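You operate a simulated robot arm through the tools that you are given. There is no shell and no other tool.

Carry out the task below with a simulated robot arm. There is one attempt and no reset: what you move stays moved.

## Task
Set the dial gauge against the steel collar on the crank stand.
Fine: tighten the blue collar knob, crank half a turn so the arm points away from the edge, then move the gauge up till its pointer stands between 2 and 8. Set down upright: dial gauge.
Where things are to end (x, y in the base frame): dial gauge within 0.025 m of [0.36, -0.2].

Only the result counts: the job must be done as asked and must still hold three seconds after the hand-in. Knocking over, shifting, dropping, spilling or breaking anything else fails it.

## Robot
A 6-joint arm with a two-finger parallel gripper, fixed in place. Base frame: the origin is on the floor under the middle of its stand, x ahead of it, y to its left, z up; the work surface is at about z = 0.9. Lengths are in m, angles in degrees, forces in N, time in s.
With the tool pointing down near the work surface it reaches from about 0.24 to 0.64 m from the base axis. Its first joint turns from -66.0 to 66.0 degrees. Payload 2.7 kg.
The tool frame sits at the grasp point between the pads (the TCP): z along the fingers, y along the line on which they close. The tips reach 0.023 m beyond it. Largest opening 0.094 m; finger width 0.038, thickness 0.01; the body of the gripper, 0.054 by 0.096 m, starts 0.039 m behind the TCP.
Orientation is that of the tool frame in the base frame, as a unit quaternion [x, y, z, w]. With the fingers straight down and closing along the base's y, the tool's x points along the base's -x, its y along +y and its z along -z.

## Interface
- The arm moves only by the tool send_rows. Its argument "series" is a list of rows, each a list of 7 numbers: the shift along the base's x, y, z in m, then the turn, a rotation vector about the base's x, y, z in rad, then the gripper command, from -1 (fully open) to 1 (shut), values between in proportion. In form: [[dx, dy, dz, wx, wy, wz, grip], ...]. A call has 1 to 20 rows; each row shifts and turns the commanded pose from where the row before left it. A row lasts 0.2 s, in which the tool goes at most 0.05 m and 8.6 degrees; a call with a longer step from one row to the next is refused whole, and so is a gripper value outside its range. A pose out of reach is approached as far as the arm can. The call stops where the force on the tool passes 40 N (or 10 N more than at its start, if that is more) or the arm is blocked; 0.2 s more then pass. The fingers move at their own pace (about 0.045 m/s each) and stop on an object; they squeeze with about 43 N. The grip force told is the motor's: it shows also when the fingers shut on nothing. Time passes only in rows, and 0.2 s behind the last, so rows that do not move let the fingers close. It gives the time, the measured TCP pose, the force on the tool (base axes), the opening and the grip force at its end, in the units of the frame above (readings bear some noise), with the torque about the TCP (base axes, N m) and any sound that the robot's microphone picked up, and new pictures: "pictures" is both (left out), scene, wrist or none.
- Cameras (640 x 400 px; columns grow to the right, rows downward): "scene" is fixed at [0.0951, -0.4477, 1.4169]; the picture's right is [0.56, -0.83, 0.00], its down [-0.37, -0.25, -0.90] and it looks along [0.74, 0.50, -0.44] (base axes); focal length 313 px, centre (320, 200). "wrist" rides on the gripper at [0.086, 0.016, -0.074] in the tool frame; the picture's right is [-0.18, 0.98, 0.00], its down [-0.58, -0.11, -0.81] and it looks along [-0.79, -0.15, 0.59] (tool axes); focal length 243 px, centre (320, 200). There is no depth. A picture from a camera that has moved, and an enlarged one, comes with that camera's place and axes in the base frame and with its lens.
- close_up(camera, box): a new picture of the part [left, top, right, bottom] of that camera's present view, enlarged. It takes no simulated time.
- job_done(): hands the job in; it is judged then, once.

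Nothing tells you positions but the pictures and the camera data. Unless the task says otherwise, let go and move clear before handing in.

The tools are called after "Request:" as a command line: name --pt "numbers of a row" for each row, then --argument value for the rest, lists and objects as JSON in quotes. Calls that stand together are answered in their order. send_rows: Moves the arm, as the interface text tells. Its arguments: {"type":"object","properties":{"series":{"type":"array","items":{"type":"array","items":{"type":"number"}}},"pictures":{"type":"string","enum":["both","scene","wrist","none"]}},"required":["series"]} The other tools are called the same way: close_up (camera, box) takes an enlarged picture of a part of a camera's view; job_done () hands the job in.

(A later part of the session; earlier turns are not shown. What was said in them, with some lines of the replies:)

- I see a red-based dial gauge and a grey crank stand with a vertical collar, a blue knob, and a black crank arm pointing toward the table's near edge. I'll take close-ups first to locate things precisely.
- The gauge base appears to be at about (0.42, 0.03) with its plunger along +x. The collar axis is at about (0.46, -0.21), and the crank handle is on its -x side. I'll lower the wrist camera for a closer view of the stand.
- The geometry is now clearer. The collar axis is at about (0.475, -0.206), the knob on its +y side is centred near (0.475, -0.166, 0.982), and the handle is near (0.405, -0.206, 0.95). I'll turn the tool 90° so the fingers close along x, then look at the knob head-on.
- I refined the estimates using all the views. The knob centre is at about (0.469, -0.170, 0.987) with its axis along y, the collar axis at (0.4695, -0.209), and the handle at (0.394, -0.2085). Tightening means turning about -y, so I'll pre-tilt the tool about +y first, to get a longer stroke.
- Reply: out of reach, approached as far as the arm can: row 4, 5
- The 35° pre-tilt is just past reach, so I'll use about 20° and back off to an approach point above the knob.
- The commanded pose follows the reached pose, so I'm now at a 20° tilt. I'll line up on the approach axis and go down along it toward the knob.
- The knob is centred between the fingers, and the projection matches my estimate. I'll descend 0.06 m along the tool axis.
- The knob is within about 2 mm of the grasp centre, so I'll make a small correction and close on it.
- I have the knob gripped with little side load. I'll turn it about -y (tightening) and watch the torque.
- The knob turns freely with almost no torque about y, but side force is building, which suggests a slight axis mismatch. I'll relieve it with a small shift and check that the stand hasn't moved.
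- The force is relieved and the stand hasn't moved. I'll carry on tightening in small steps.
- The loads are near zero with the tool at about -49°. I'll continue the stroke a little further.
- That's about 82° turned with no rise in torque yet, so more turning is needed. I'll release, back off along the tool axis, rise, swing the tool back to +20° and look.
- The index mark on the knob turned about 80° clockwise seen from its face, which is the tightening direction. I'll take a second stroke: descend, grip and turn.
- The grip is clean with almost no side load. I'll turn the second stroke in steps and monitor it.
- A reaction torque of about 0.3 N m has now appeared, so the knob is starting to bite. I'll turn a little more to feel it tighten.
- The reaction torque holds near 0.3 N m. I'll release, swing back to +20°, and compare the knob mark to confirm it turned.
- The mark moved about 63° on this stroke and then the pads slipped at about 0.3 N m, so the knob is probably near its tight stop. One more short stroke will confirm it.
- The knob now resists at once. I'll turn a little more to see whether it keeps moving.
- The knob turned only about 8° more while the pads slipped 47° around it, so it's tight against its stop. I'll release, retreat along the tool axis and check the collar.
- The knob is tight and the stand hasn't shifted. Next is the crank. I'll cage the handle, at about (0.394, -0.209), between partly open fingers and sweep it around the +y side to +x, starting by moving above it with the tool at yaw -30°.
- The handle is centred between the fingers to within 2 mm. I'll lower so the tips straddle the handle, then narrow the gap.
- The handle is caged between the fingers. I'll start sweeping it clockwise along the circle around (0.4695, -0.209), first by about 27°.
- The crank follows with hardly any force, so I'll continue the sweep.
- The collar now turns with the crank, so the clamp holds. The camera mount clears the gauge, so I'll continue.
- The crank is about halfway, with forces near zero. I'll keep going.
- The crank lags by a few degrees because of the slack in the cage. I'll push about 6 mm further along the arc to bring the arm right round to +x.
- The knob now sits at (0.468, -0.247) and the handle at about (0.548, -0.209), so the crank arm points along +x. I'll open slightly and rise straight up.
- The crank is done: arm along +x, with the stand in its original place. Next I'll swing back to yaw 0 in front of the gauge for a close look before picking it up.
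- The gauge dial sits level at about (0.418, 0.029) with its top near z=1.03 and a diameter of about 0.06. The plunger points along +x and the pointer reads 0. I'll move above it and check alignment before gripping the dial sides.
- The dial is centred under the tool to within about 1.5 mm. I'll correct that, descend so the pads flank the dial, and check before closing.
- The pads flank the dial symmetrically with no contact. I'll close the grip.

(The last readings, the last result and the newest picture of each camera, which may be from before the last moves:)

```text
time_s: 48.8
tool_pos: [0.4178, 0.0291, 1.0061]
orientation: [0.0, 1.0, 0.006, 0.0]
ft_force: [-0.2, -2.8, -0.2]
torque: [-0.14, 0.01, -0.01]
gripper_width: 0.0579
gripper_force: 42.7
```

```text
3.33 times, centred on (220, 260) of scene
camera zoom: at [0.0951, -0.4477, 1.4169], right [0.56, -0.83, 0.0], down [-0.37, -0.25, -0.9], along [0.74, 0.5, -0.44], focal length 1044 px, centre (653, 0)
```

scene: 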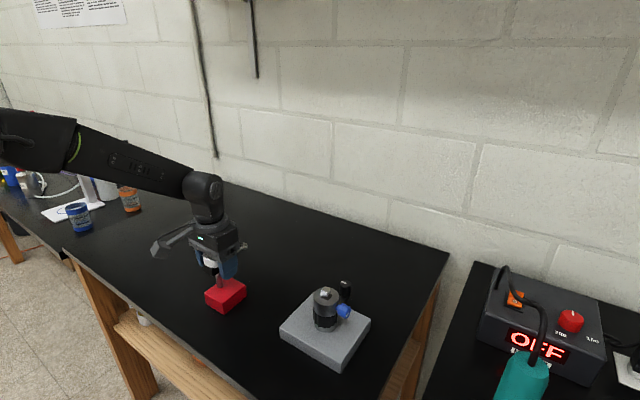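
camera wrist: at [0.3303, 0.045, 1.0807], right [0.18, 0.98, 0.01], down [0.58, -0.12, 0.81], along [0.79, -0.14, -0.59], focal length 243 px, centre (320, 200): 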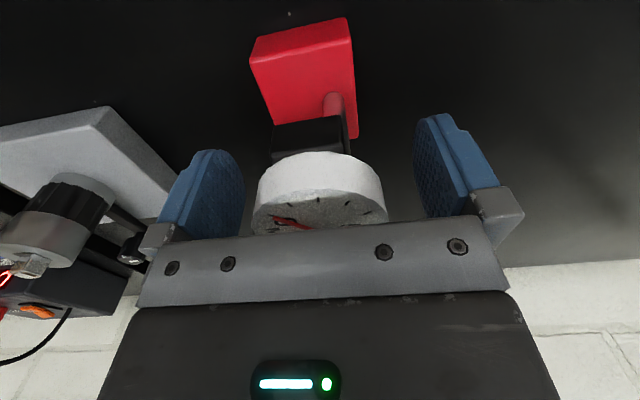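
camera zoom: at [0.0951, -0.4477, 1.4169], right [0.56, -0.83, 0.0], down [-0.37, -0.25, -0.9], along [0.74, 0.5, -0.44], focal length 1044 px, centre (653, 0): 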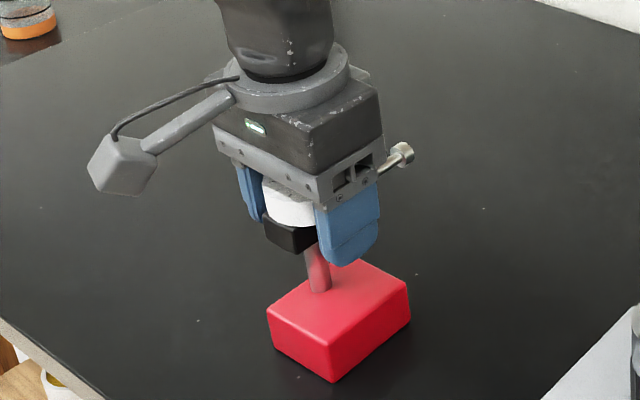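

The dial is gripped at 58 mm. I'll lift it gently and read the weight and orientation.

Request:
send_rows --pt "0 0 0.006 0 0 0 1" --pt "0 0 0.008 0 0 0 1" --pt "0 0 0.01 0 0 0 1" --pt "0 0 0 0 0 0 1" --pictures "both"

Request:
close_up --camera "scene" --box '[160, 200, 280, 320]'

```text
time_s: 49.8
tool_pos: [0.4179, 0.03, 1.0306]
orientation: [0.0, 1.0, 0.006, -0.001]
ft_force: [-0.8, -0.5, -5.2]
torque: [0.0, 0.03, 0.0]
gripper_width: 0.0574
gripper_force: 42.6
camera wrist: at [0.3309, 0.045, 1.1047], right [0.18, 0.98, 0.01], down [0.58, -0.12, 0.81], along [0.79, -0.14, -0.59], focal length 243 px, centre (320, 200)
```

scene: 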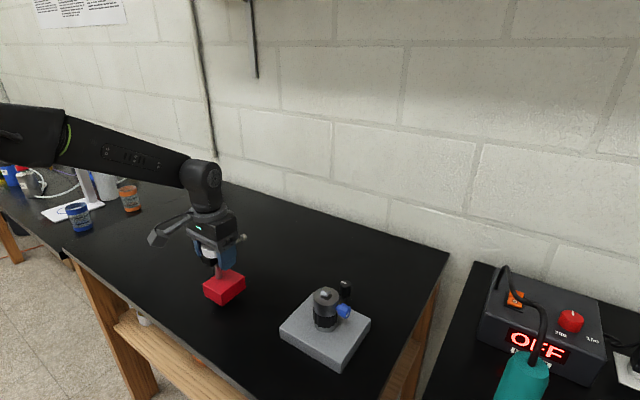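
wrist: 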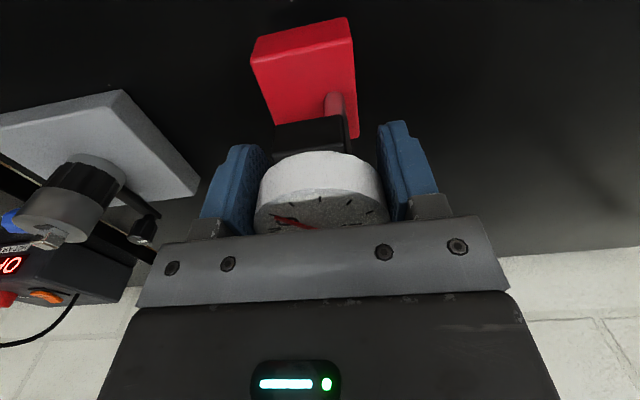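

```text
3.33 times, centred on (220, 260) of scene
camera zoom: at [0.0951, -0.4477, 1.4169], right [0.56, -0.83, 0.0], down [-0.37, -0.25, -0.9], along [0.74, 0.5, -0.44], focal length 1044 px, centre (653, 0)
```

zoom: 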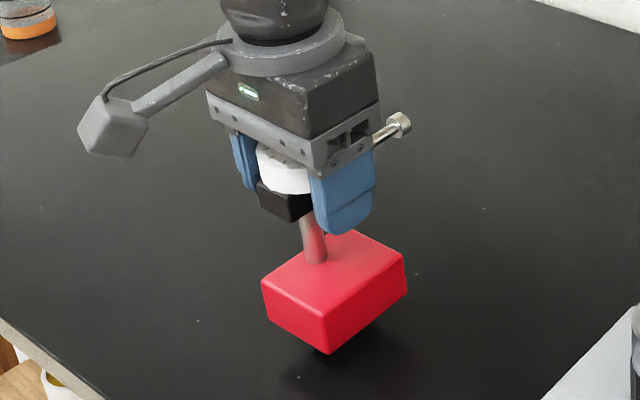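

It weighs about 0.5 kg and hangs level with no torque. I'll move it back to x≈0.335, then across to y≈-0.205, staying clear of the stand.

Request:
send_rows --pt "-0.028 0 0 0 0 0 1" --pt "-0.028 0 0 0 0 0 1" --pt "-0.027 -0.01 0 0 0 0 1" --pt "0 -0.028 0 0 0 0 1" --pt "0 -0.028 0 0 0 0 1" --pt "0 -0.028 0 0 0 0 1" --pt "0 -0.028 0 0 0 0 1" --pt "0 -0.028 0 0 0 0 1" --pt "0 -0.028 0 0 0 0 1" --pt "0 -0.028 0 0 0 0 1" --pt "0 -0.0266 0 0 0 0 1" --pt "0 0 0 0 0 0 1" --pictures "both"

Request:
close_up --camera "scene" --box '[230, 240, 390, 390]'

```text
time_s: 52.4
tool_pos: [0.3361, -0.2034, 1.0314]
orientation: [0.0, 1.0, 0.006, 0.0]
ft_force: [-0.4, 0.4, -5.7]
torque: [-0.02, 0.03, 0.02]
gripper_width: 0.0575
gripper_force: 42.7
camera wrist: at [0.2479, -0.1881, 1.1041], right [0.18, 0.98, 0.01], down [0.58, -0.12, 0.8], along [0.79, -0.14, -0.59], focal length 243 px, centre (320, 200)
```

scene: 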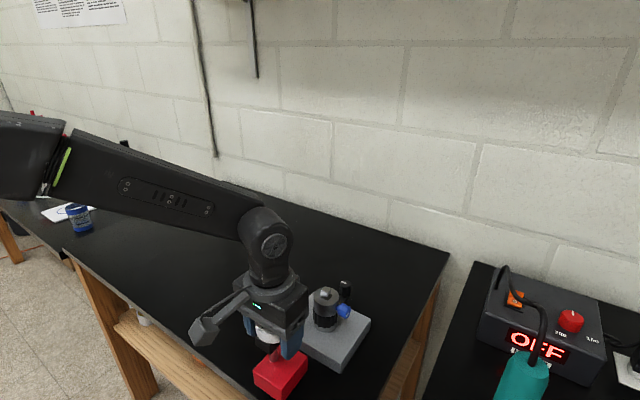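
wrist: 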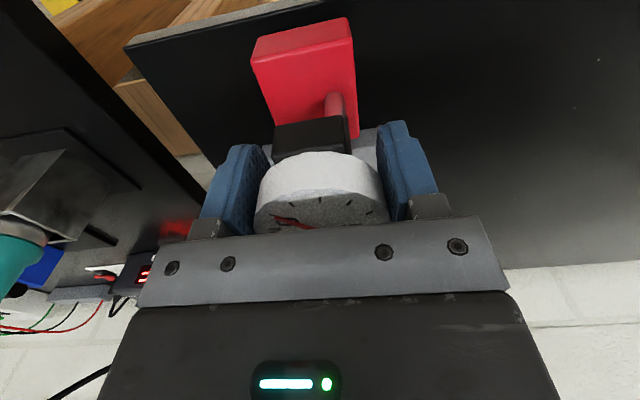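

```text
2.67 times, centred on (310, 315) of scene
camera zoom: at [0.0951, -0.4477, 1.4169], right [0.56, -0.83, 0.0], down [-0.37, -0.25, -0.9], along [0.74, 0.5, -0.44], focal length 835 px, centre (347, -107)
```

zoom: 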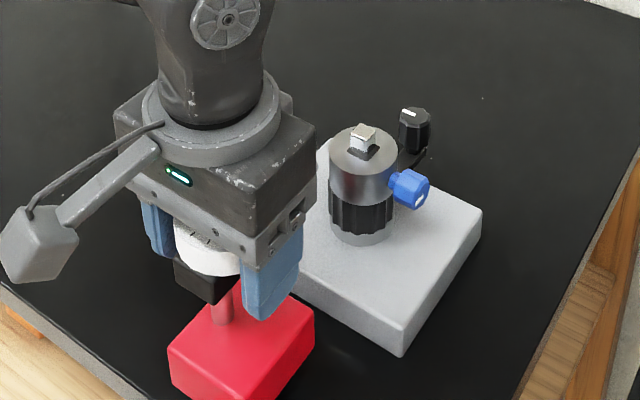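

The gauge is in front of the collar, still clear of it. I'll lower it to just above the table, and then advance in small steps watching the force and the needle.

Request:
send_rows --pt "0 0 -0.01 0 0 0 1" --pt "0 0 -0.008 0 0 0 1" --pt "0 0 -0.0045 0 0 0 1" --pt "0 0 0 0 0 0 1" --pictures "none"

Request:
close_up --camera "wrist" --box '[240, 140, 400, 240]'

Request:
send_rows --pt "0.008 0 0 0 0 0 1" --pt "0.008 0 0 0 0 0 1" --pt "0 0 0 0 0 0 1" --pictures "both"

Request:
close_up --camera "wrist" --box '[240, 140, 400, 240]'

```text
time_s: 53.4
tool_pos: [0.335, -0.2047, 1.0079]
orientation: [0.0, 1.0, 0.006, 0.0]
ft_force: [-1.1, 0.2, -5.9]
torque: [0.04, 0.02, -0.01]
gripper_width: 0.0575
gripper_force: 42.6
```

```text
4.00 times, centred on (320, 190) of wrist
camera zoom: at [0.2475, -0.1886, 1.0817], right [0.18, 0.98, 0.01], down [0.58, -0.12, 0.81], along [0.79, -0.14, -0.59], focal length 970 px, centre (320, 240)
```

zoom: 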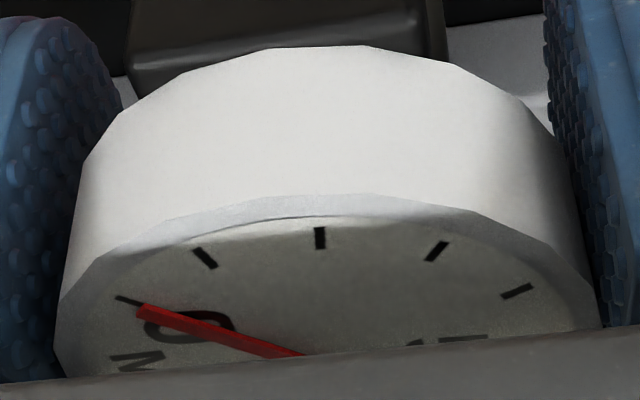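

```text
time_s: 54.2
tool_pos: [0.3506, -0.2022, 1.0082]
orientation: [0.001, 1.0, 0.006, 0.0]
ft_force: [0.2, 0.0, -5.5]
torque: [-0.01, 0.04, 0.02]
gripper_width: 0.0577
gripper_force: 42.8
camera wrist: at [0.2639, -0.1876, 1.0817], right [0.18, 0.98, 0.01], down [0.58, -0.12, 0.8], along [0.79, -0.14, -0.59], focal length 243 px, centre (320, 200)
```

scene: 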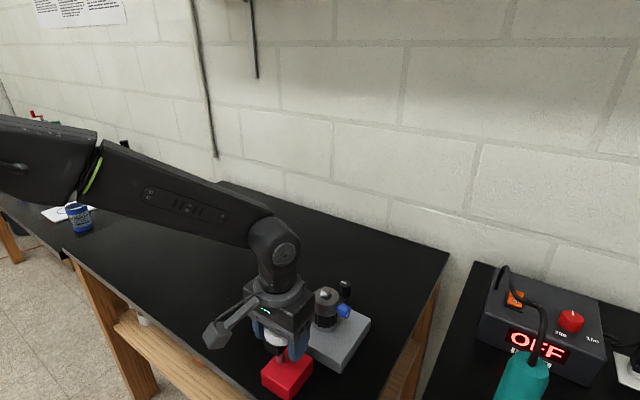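
wrist: 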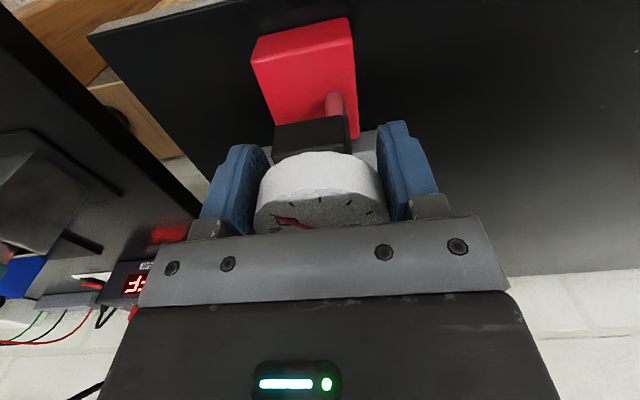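

```text
4.00 times, centred on (320, 190) of wrist
camera zoom: at [0.2639, -0.1876, 1.0817], right [0.18, 0.98, 0.01], down [0.58, -0.12, 0.8], along [0.79, -0.14, -0.59], focal length 970 px, centre (320, 240)
```

zoom: 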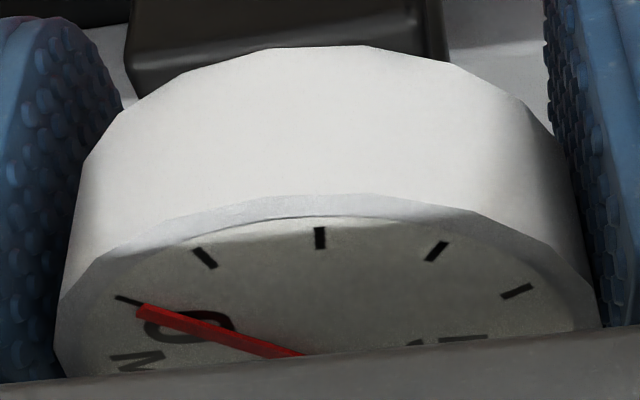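

The wrist close-up shows the needle clearly at 0, followed by the 1 to 4 ticks. I'll advance in 3 mm steps.

Request:
send_rows --pt "0.003 0 0 0 0 0 1" --pt "0.003 0 0 0 0 0 1" --pt "0 0 0 0 0 0 1" --pictures "none"

Request:
close_up --camera "wrist" --box '[240, 140, 400, 240]'

```text
time_s: 55.0
tool_pos: [0.3562, -0.2029, 1.0064]
orientation: [0.001, 1.0, 0.006, 0.0]
ft_force: [0.3, 0.2, -5.2]
torque: [0.0, 0.02, -0.01]
gripper_width: 0.0577
gripper_force: 43.2
```

```text
4.00 times, centred on (320, 190) of wrist
camera zoom: at [0.27, -0.1883, 1.0817], right [0.18, 0.98, 0.01], down [0.58, -0.12, 0.8], along [0.79, -0.14, -0.59], focal length 970 px, centre (320, 240)
```

zoom: 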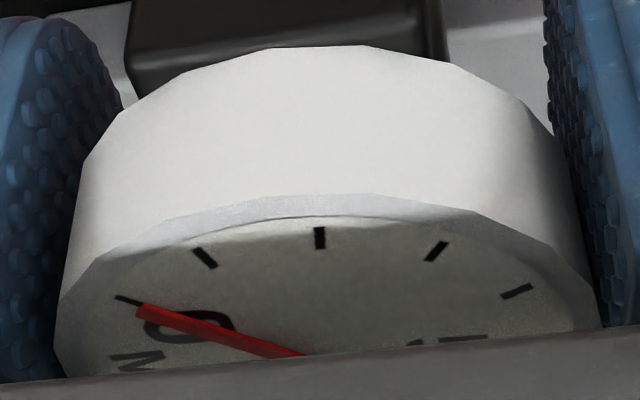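

Request:
send_rows --pt "0.003 0 0 0 0 0 1" --pt "0 0 0 0 0 0 1" --pictures "both"

Request:
close_up --camera "wrist" --box '[240, 140, 400, 240]'

Request:
close_up --camera "scene" --box '[250, 260, 370, 390]'

```text
time_s: 55.6
tool_pos: [0.3598, -0.2029, 1.0076]
orientation: [0.001, 1.0, 0.006, 0.0]
ft_force: [1.1, 0.5, -5.2]
torque: [0.0, 0.0, -0.04]
gripper_width: 0.0577
gripper_force: 43.2
camera wrist: at [0.2728, -0.1883, 1.0819], right [0.18, 0.98, 0.01], down [0.58, -0.12, 0.8], along [0.79, -0.14, -0.59], focal length 243 px, centre (320, 200)
```

scene: 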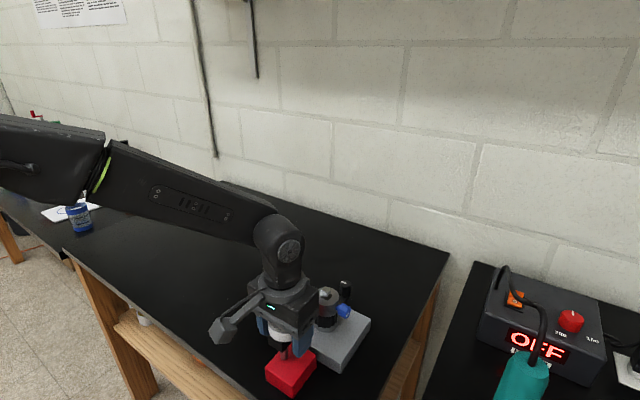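
wrist: 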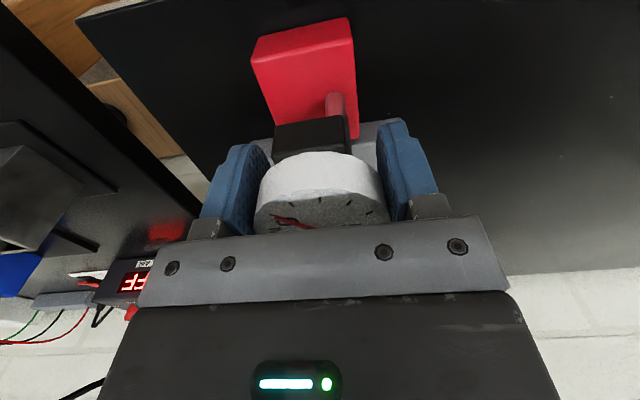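

```text
4.00 times, centred on (320, 190) of wrist
camera zoom: at [0.2728, -0.1883, 1.0819], right [0.18, 0.98, 0.01], down [0.58, -0.12, 0.8], along [0.79, -0.14, -0.59], focal length 970 px, centre (320, 240)
```

zoom: 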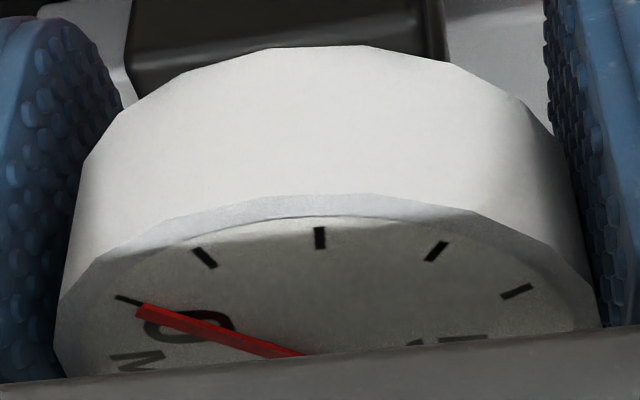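

```text
3.08 times, centred on (310, 325) of scene
camera zoom: at [0.0951, -0.4477, 1.4169], right [0.56, -0.83, 0.0], down [-0.37, -0.25, -0.9], along [0.74, 0.5, -0.44], focal length 964 px, centre (351, -185)
```

zoom: 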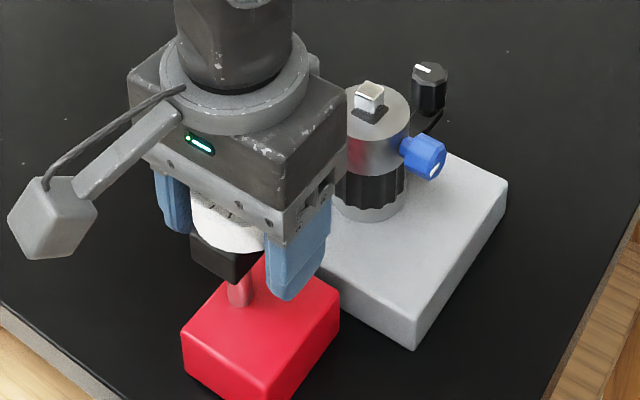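

Request:
send_rows --pt "0.002 0 0 0 0 0 1" --pt "0 0 0 0 0 0 1" --pictures "none"

Request:
close_up --camera "wrist" --box '[240, 140, 400, 240]'

Request:
send_rows --pt "0.002 0 0 0 0 0 1" --pt "0 0 0 0 0 0 1" --pictures "none"

Request:
close_up --camera "wrist" --box '[240, 140, 400, 240]'

```text
time_s: 56.2
tool_pos: [0.3621, -0.2045, 1.0087]
orientation: [0.0, 1.0, 0.006, -0.001]
ft_force: [-0.2, 0.7, -5.9]
torque: [0.02, 0.02, 0.01]
gripper_width: 0.0578
gripper_force: 42.9
```

```text
4.00 times, centred on (320, 190) of wrist
camera zoom: at [0.2748, -0.1882, 1.0819], right [0.18, 0.98, 0.01], down [0.58, -0.12, 0.81], along [0.79, -0.14, -0.59], focal length 970 px, centre (320, 240)
```

zoom: 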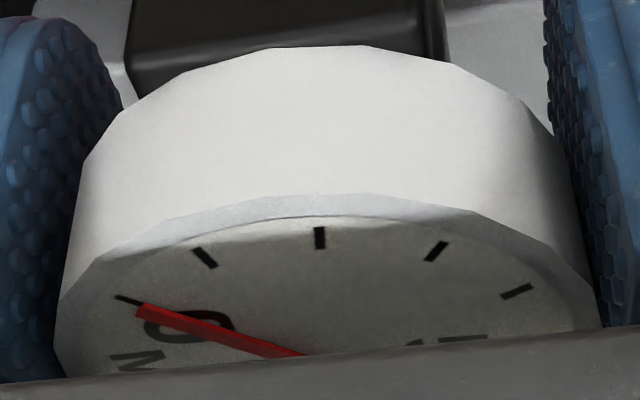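

```text
time_s: 56.8
tool_pos: [0.3638, -0.2033, 1.008]
orientation: [0.0, 1.0, 0.006, 0.001]
ft_force: [-0.8, -0.4, -5.3]
torque: [0.01, 0.06, -0.01]
gripper_width: 0.0579
gripper_force: 42.6
```

```text
4.00 times, centred on (320, 190) of wrist
camera zoom: at [0.2766, -0.1881, 1.0825], right [0.18, 0.98, 0.01], down [0.58, -0.12, 0.81], along [0.79, -0.14, -0.59], focal length 970 px, centre (320, 240)
```

zoom: 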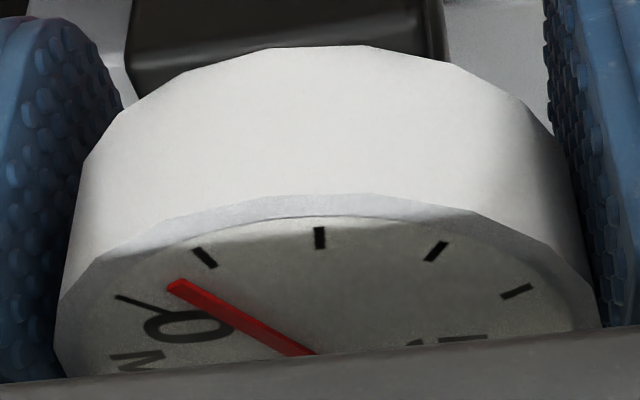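

Contact: the needle has moved to about 0.6 mm at x≈0.364. I'll advance another 3.5 mm to bring it near 4, then check.

Request:
send_rows --pt "0.002 0 0 0 0 0 1" --pt "0.0015 0 0 0 0 0 1" --pt "0 0 0 0 0 0 1" --pictures "both"

Request:
close_up --camera "wrist" --box '[240, 140, 400, 240]'

Request:
close_up --camera "scene" --box '[250, 260, 370, 390]'

```text
time_s: 57.6
tool_pos: [0.367, -0.2037, 1.0087]
orientation: [0.001, 1.0, 0.006, 0.0]
ft_force: [-0.2, 0.4, -5.4]
torque: [-0.02, 0.01, 0.01]
gripper_width: 0.0576
gripper_force: 43.2
camera wrist: at [0.2804, -0.1881, 1.0823], right [0.18, 0.98, 0.01], down [0.58, -0.12, 0.8], along [0.79, -0.14, -0.59], focal length 243 px, centre (320, 200)
```

scene: 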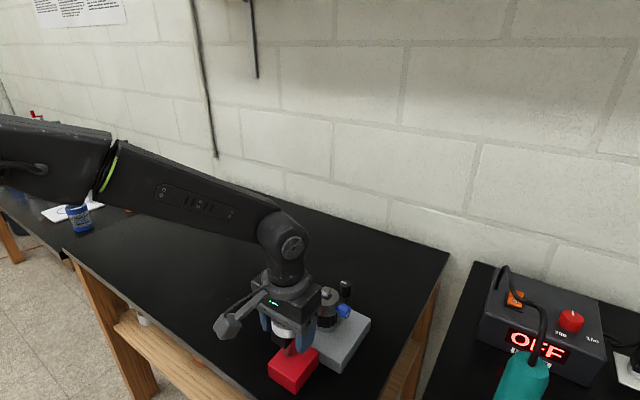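
wrist: 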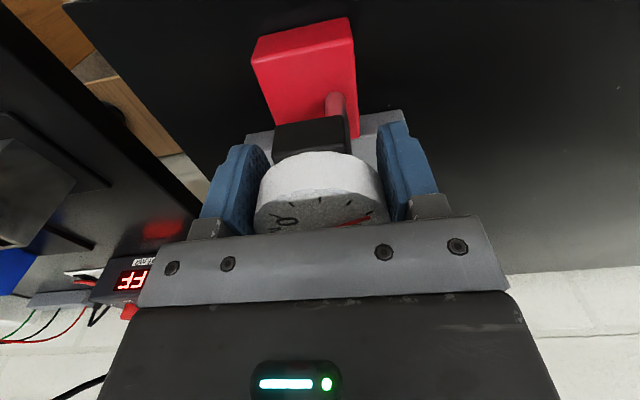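

```text
4.00 times, centred on (320, 190) of wrist
camera zoom: at [0.2804, -0.1881, 1.0823], right [0.18, 0.98, 0.01], down [0.58, -0.12, 0.8], along [0.79, -0.14, -0.59], focal length 970 px, centre (320, 240)
```

zoom: 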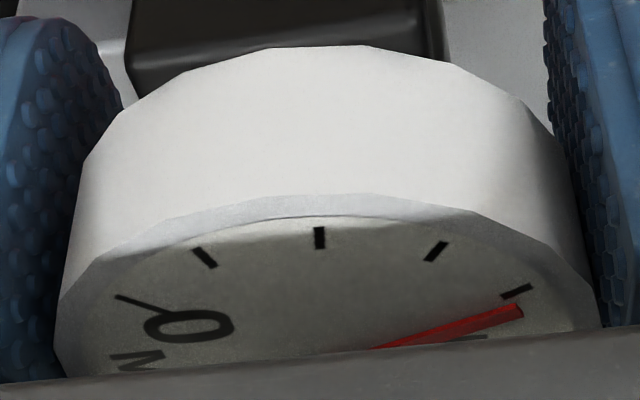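

```text
3.08 times, centred on (310, 325) of scene
camera zoom: at [0.0951, -0.4477, 1.4169], right [0.56, -0.83, 0.0], down [-0.37, -0.25, -0.9], along [0.74, 0.5, -0.44], focal length 964 px, centre (351, -185)
```

zoom: 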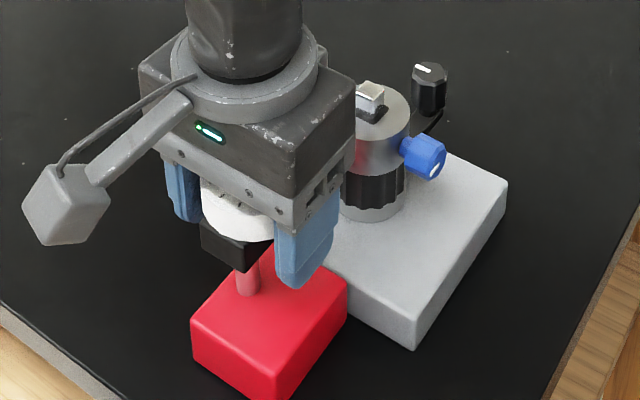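

The needle reads about 4.2 with negligible force. I'll lower the last 1.5 mm until the table carries the weight.

Request:
send_rows --pt "0 0 -0.0008 0 0 0 1" --pt "0 0 -0.0006 0 0 0 1" --pt "0 0 0 0 0 0 1" --pictures "none"

Request:
close_up --camera "wrist" --box '[240, 140, 400, 240]'

```text
time_s: 58.4
tool_pos: [0.3671, -0.2025, 1.0067]
orientation: [-0.001, 1.0, 0.005, 0.0]
ft_force: [-3.2, 0.5, 1.1]
torque: [-0.16, 0.22, -0.09]
gripper_width: 0.0575
gripper_force: 43.0
```

```text
4.00 times, centred on (320, 190) of wrist
camera zoom: at [0.2804, -0.1882, 1.0809], right [0.18, 0.98, 0.01], down [0.58, -0.12, 0.81], along [0.79, -0.14, -0.59], focal length 970 px, centre (320, 240)
```

zoom: 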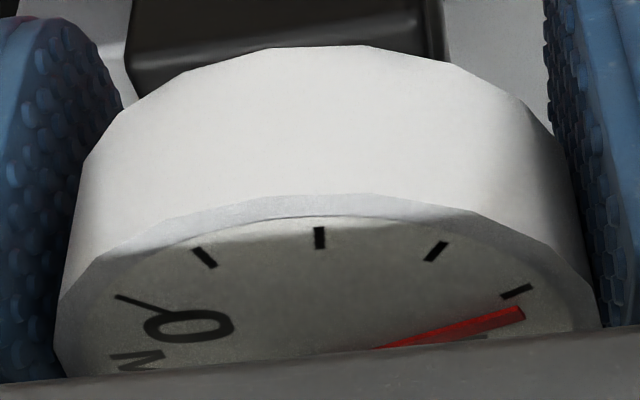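

The table now carries the gauge and the needle still reads about 4.2. I'll open the fingers.

Request:
send_rows --pt "0 0 0 0 0 0 -0.35" --pt "0 0 0 0 0 0 -1" --pt "0 0 0 0 0 0 -1" --pt "0 0 0 0 0 0 -1" --pictures "both"

Request:
close_up --camera "wrist" --box '[240, 140, 400, 240]'

```text
time_s: 59.4
tool_pos: [0.3679, -0.2034, 1.0066]
orientation: [-0.001, 1.0, 0.006, 0.0]
ft_force: [-0.6, -0.8, 0.2]
torque: [-0.01, 0.01, -0.03]
gripper_width: 0.0939
gripper_force: 0.1
camera wrist: at [0.2804, -0.1881, 1.0806], right [0.18, 0.98, 0.01], down [0.58, -0.12, 0.81], along [0.79, -0.14, -0.59], focal length 243 px, centre (320, 200)
```

scene: 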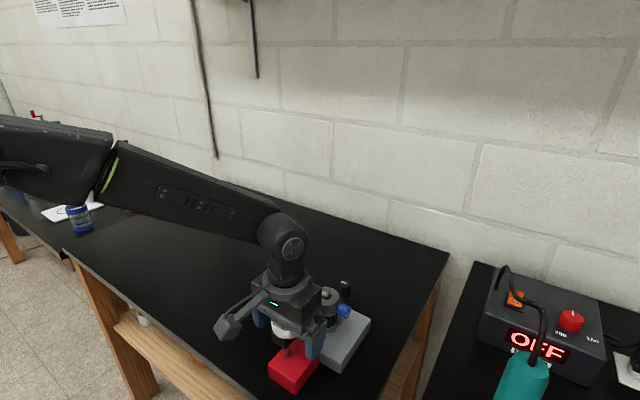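
wrist: 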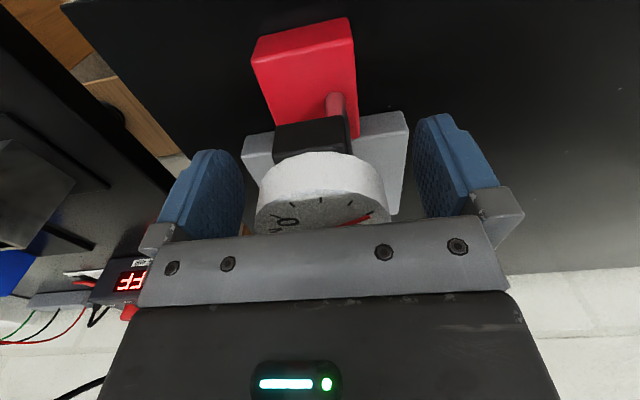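

```text
4.00 times, centred on (320, 190) of wrist
camera zoom: at [0.2804, -0.1881, 1.0806], right [0.18, 0.98, 0.01], down [0.58, -0.12, 0.81], along [0.79, -0.14, -0.59], focal length 970 px, centre (320, 240)
```

zoom: 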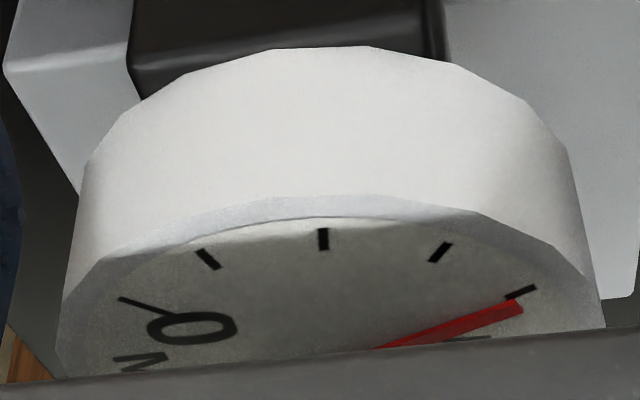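

It's released and the needle holds near 4. I'll rise straight up and move clear.

Request:
send_rows --pt "0 0 0.015 0 0 0 -1" --pt "0 0 0.03 0 0 0 -1" --pt "0 0 0.04 0 0 0 -1" --pt "0 0 0.04 0 0 0 -1" --pt "-0.02 0.04 0.02 0 0 0 -1" --pt "-0.03 0.03 0 0 0 0 -1" --pt "-0.03 0.03 0 0 0 0 -1" --pictures "both"

Request:
close_up --camera "scene" --box '[250, 260, 380, 390]'

Request:
close_up --camera "scene" --box '[260, 300, 340, 350]'

Request:
close_up --camera "wrist" --box '[200, 60, 400, 220]'

```text
time_s: 61.0
tool_pos: [0.2865, -0.1048, 1.1508]
orientation: [0.001, 1.0, 0.006, 0.0]
ft_force: [0.0, -0.5, 0.5]
torque: [0.04, -0.01, 0.01]
gripper_width: 0.094
gripper_force: 0.1
camera wrist: at [0.199, -0.0892, 1.2247], right [0.18, 0.98, 0.01], down [0.58, -0.12, 0.81], along [0.79, -0.14, -0.59], focal length 243 px, centre (320, 200)
```

scene: 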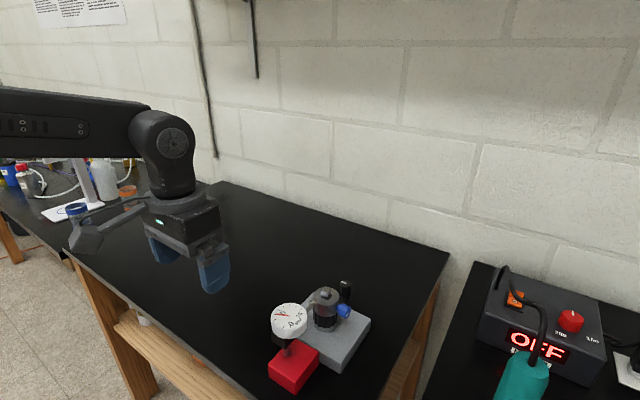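
wrist: 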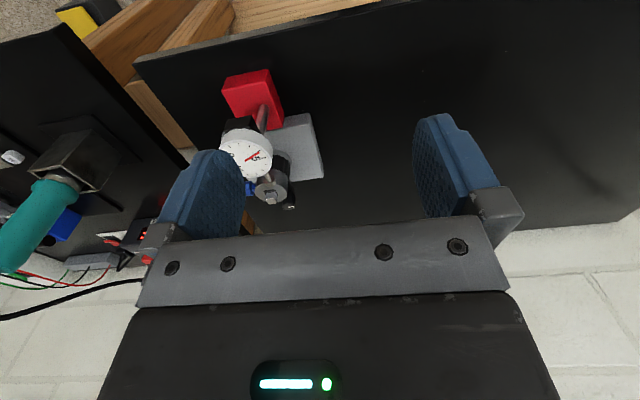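

```text
3.08 times, centred on (315, 325) of scene
camera zoom: at [0.0951, -0.4477, 1.4169], right [0.56, -0.83, 0.0], down [-0.37, -0.25, -0.9], along [0.74, 0.5, -0.44], focal length 964 px, centre (335, -185)
```

zoom: 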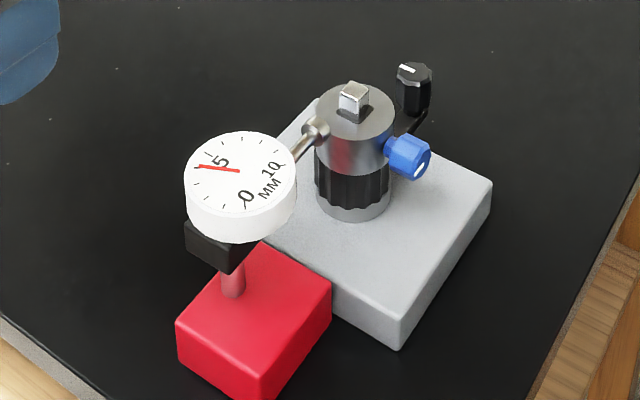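

```text
8.00 times, centred on (300, 325) of scene
camera zoom: at [0.0951, -0.4477, 1.4169], right [0.56, -0.83, 0.0], down [-0.37, -0.25, -0.9], along [0.74, 0.5, -0.44], focal length 2506 px, centre (480, -800)
```

zoom: 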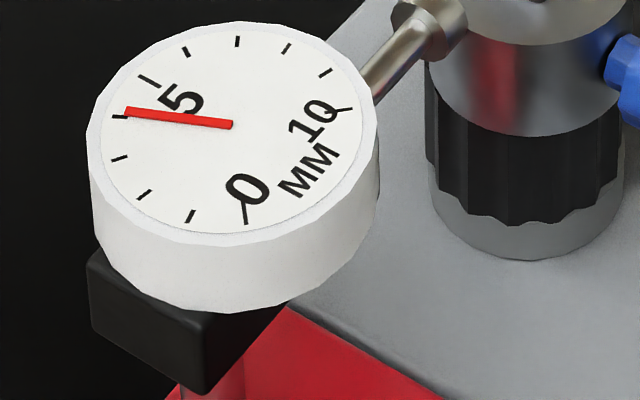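

```text
2.50 times, centred on (300, 140) of wrist
camera zoom: at [0.199, -0.0892, 1.2247], right [0.18, 0.98, 0.01], down [0.58, -0.12, 0.81], along [0.79, -0.14, -0.59], focal length 606 px, centre (370, 350)
```

zoom: 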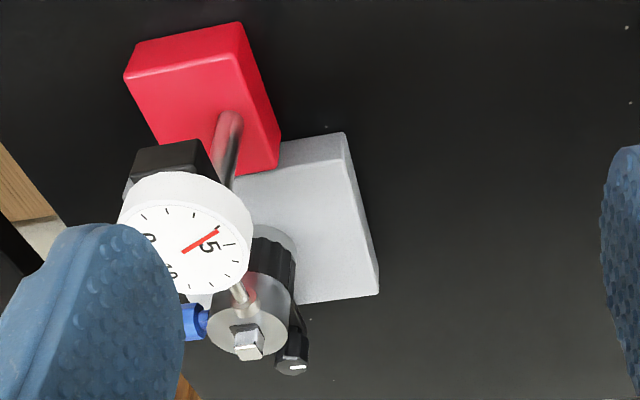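

The gauge stands upright at about (0.369, -0.211) and reads about 4.1 against the collar. The crank arm points along +x and the stand is unmoved. I'll wait a few seconds to confirm it holds.

Request:
send_rows --pt "-0.01 0.02 0.02 0 0 0 -1" --pt "0 0 0 0 0 0 -1" --pt "0 0 0 0 0 0 -1" --pt "0 0 0 0 0 0 -1" --pt "0 0 0 0 0 0 -1" --pt "0 0 0 0 0 0 -1" --pt "0 0 0 0 0 0 -1" --pt "0 0 0 0 0 0 -1" --pt "0 0 0 0 0 0 -1" --pt "0 0 0 0 0 0 -1" --pt "0 0 0 0 0 0 -1" --pt "0 0 0 0 0 0 -1" --pt "0 0 0 0 0 0 -1" --pt "0 0 0 0 0 0 -1" --pt "0 0 0 0 0 0 -1" --pictures "none"

Request:
close_up --camera "scene" --box '[250, 260, 380, 390]'

Request:
close_up --camera "scene" --box '[260, 300, 340, 350]'

```text
time_s: 64.2
tool_pos: [0.2767, -0.0841, 1.17]
orientation: [0.0, 1.0, 0.006, 0.001]
ft_force: [0.1, 0.0, -0.9]
torque: [-0.01, 0.0, -0.02]
gripper_width: 0.0941
gripper_force: 0.0
```

```text
3.08 times, centred on (315, 325) of scene
camera zoom: at [0.0951, -0.4477, 1.4169], right [0.56, -0.83, 0.0], down [-0.37, -0.25, -0.9], along [0.74, 0.5, -0.44], focal length 964 px, centre (335, -185)
```

zoom: 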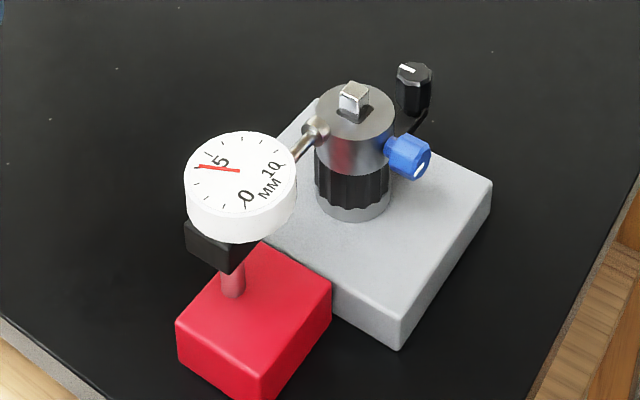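

```text
8.00 times, centred on (300, 325) of scene
camera zoom: at [0.0951, -0.4477, 1.4169], right [0.56, -0.83, 0.0], down [-0.37, -0.25, -0.9], along [0.74, 0.5, -0.44], focal length 2506 px, centre (480, -800)
```

zoom: 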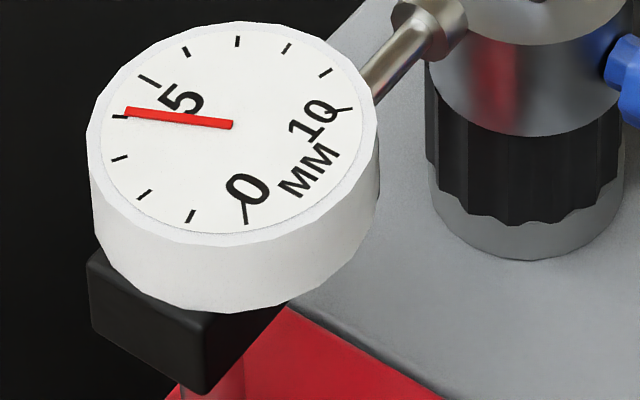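

The gauge is steady at about 4.1 after more than three seconds. It stands upright against the collar, the knob is tight, the crank arm points away from the edge, and the gripper is clear. I'm handing in the job.

Request:
job_done

```text
The job is handed in.
```

I tightened the blue knob, cranked half a turn, and set the dial gauge against the steel collar. The pointer reads about 4.1. I've handed the job in; no verdict came back.

- **Blue knob:** I turned it about 150° clockwise, until it stopped and the fingers slipped on it. The collar then turned with the crank, so the clamp holds.
- **Crank:** I swept it half a turn, so the arm now points along +x, away from the table's near edge.
- **Dial gauge:** It stands upright, with its base centre at about (0.369, -0.211). That is about 0.014 m from the target, by my estimate from the pictures.
- **Holding:** The reading had not changed more than three seconds after I let go.
- **Surroundings:** The stand is where it started, as far as the pictures show. Nothing else was touched, and the gripper is clear.
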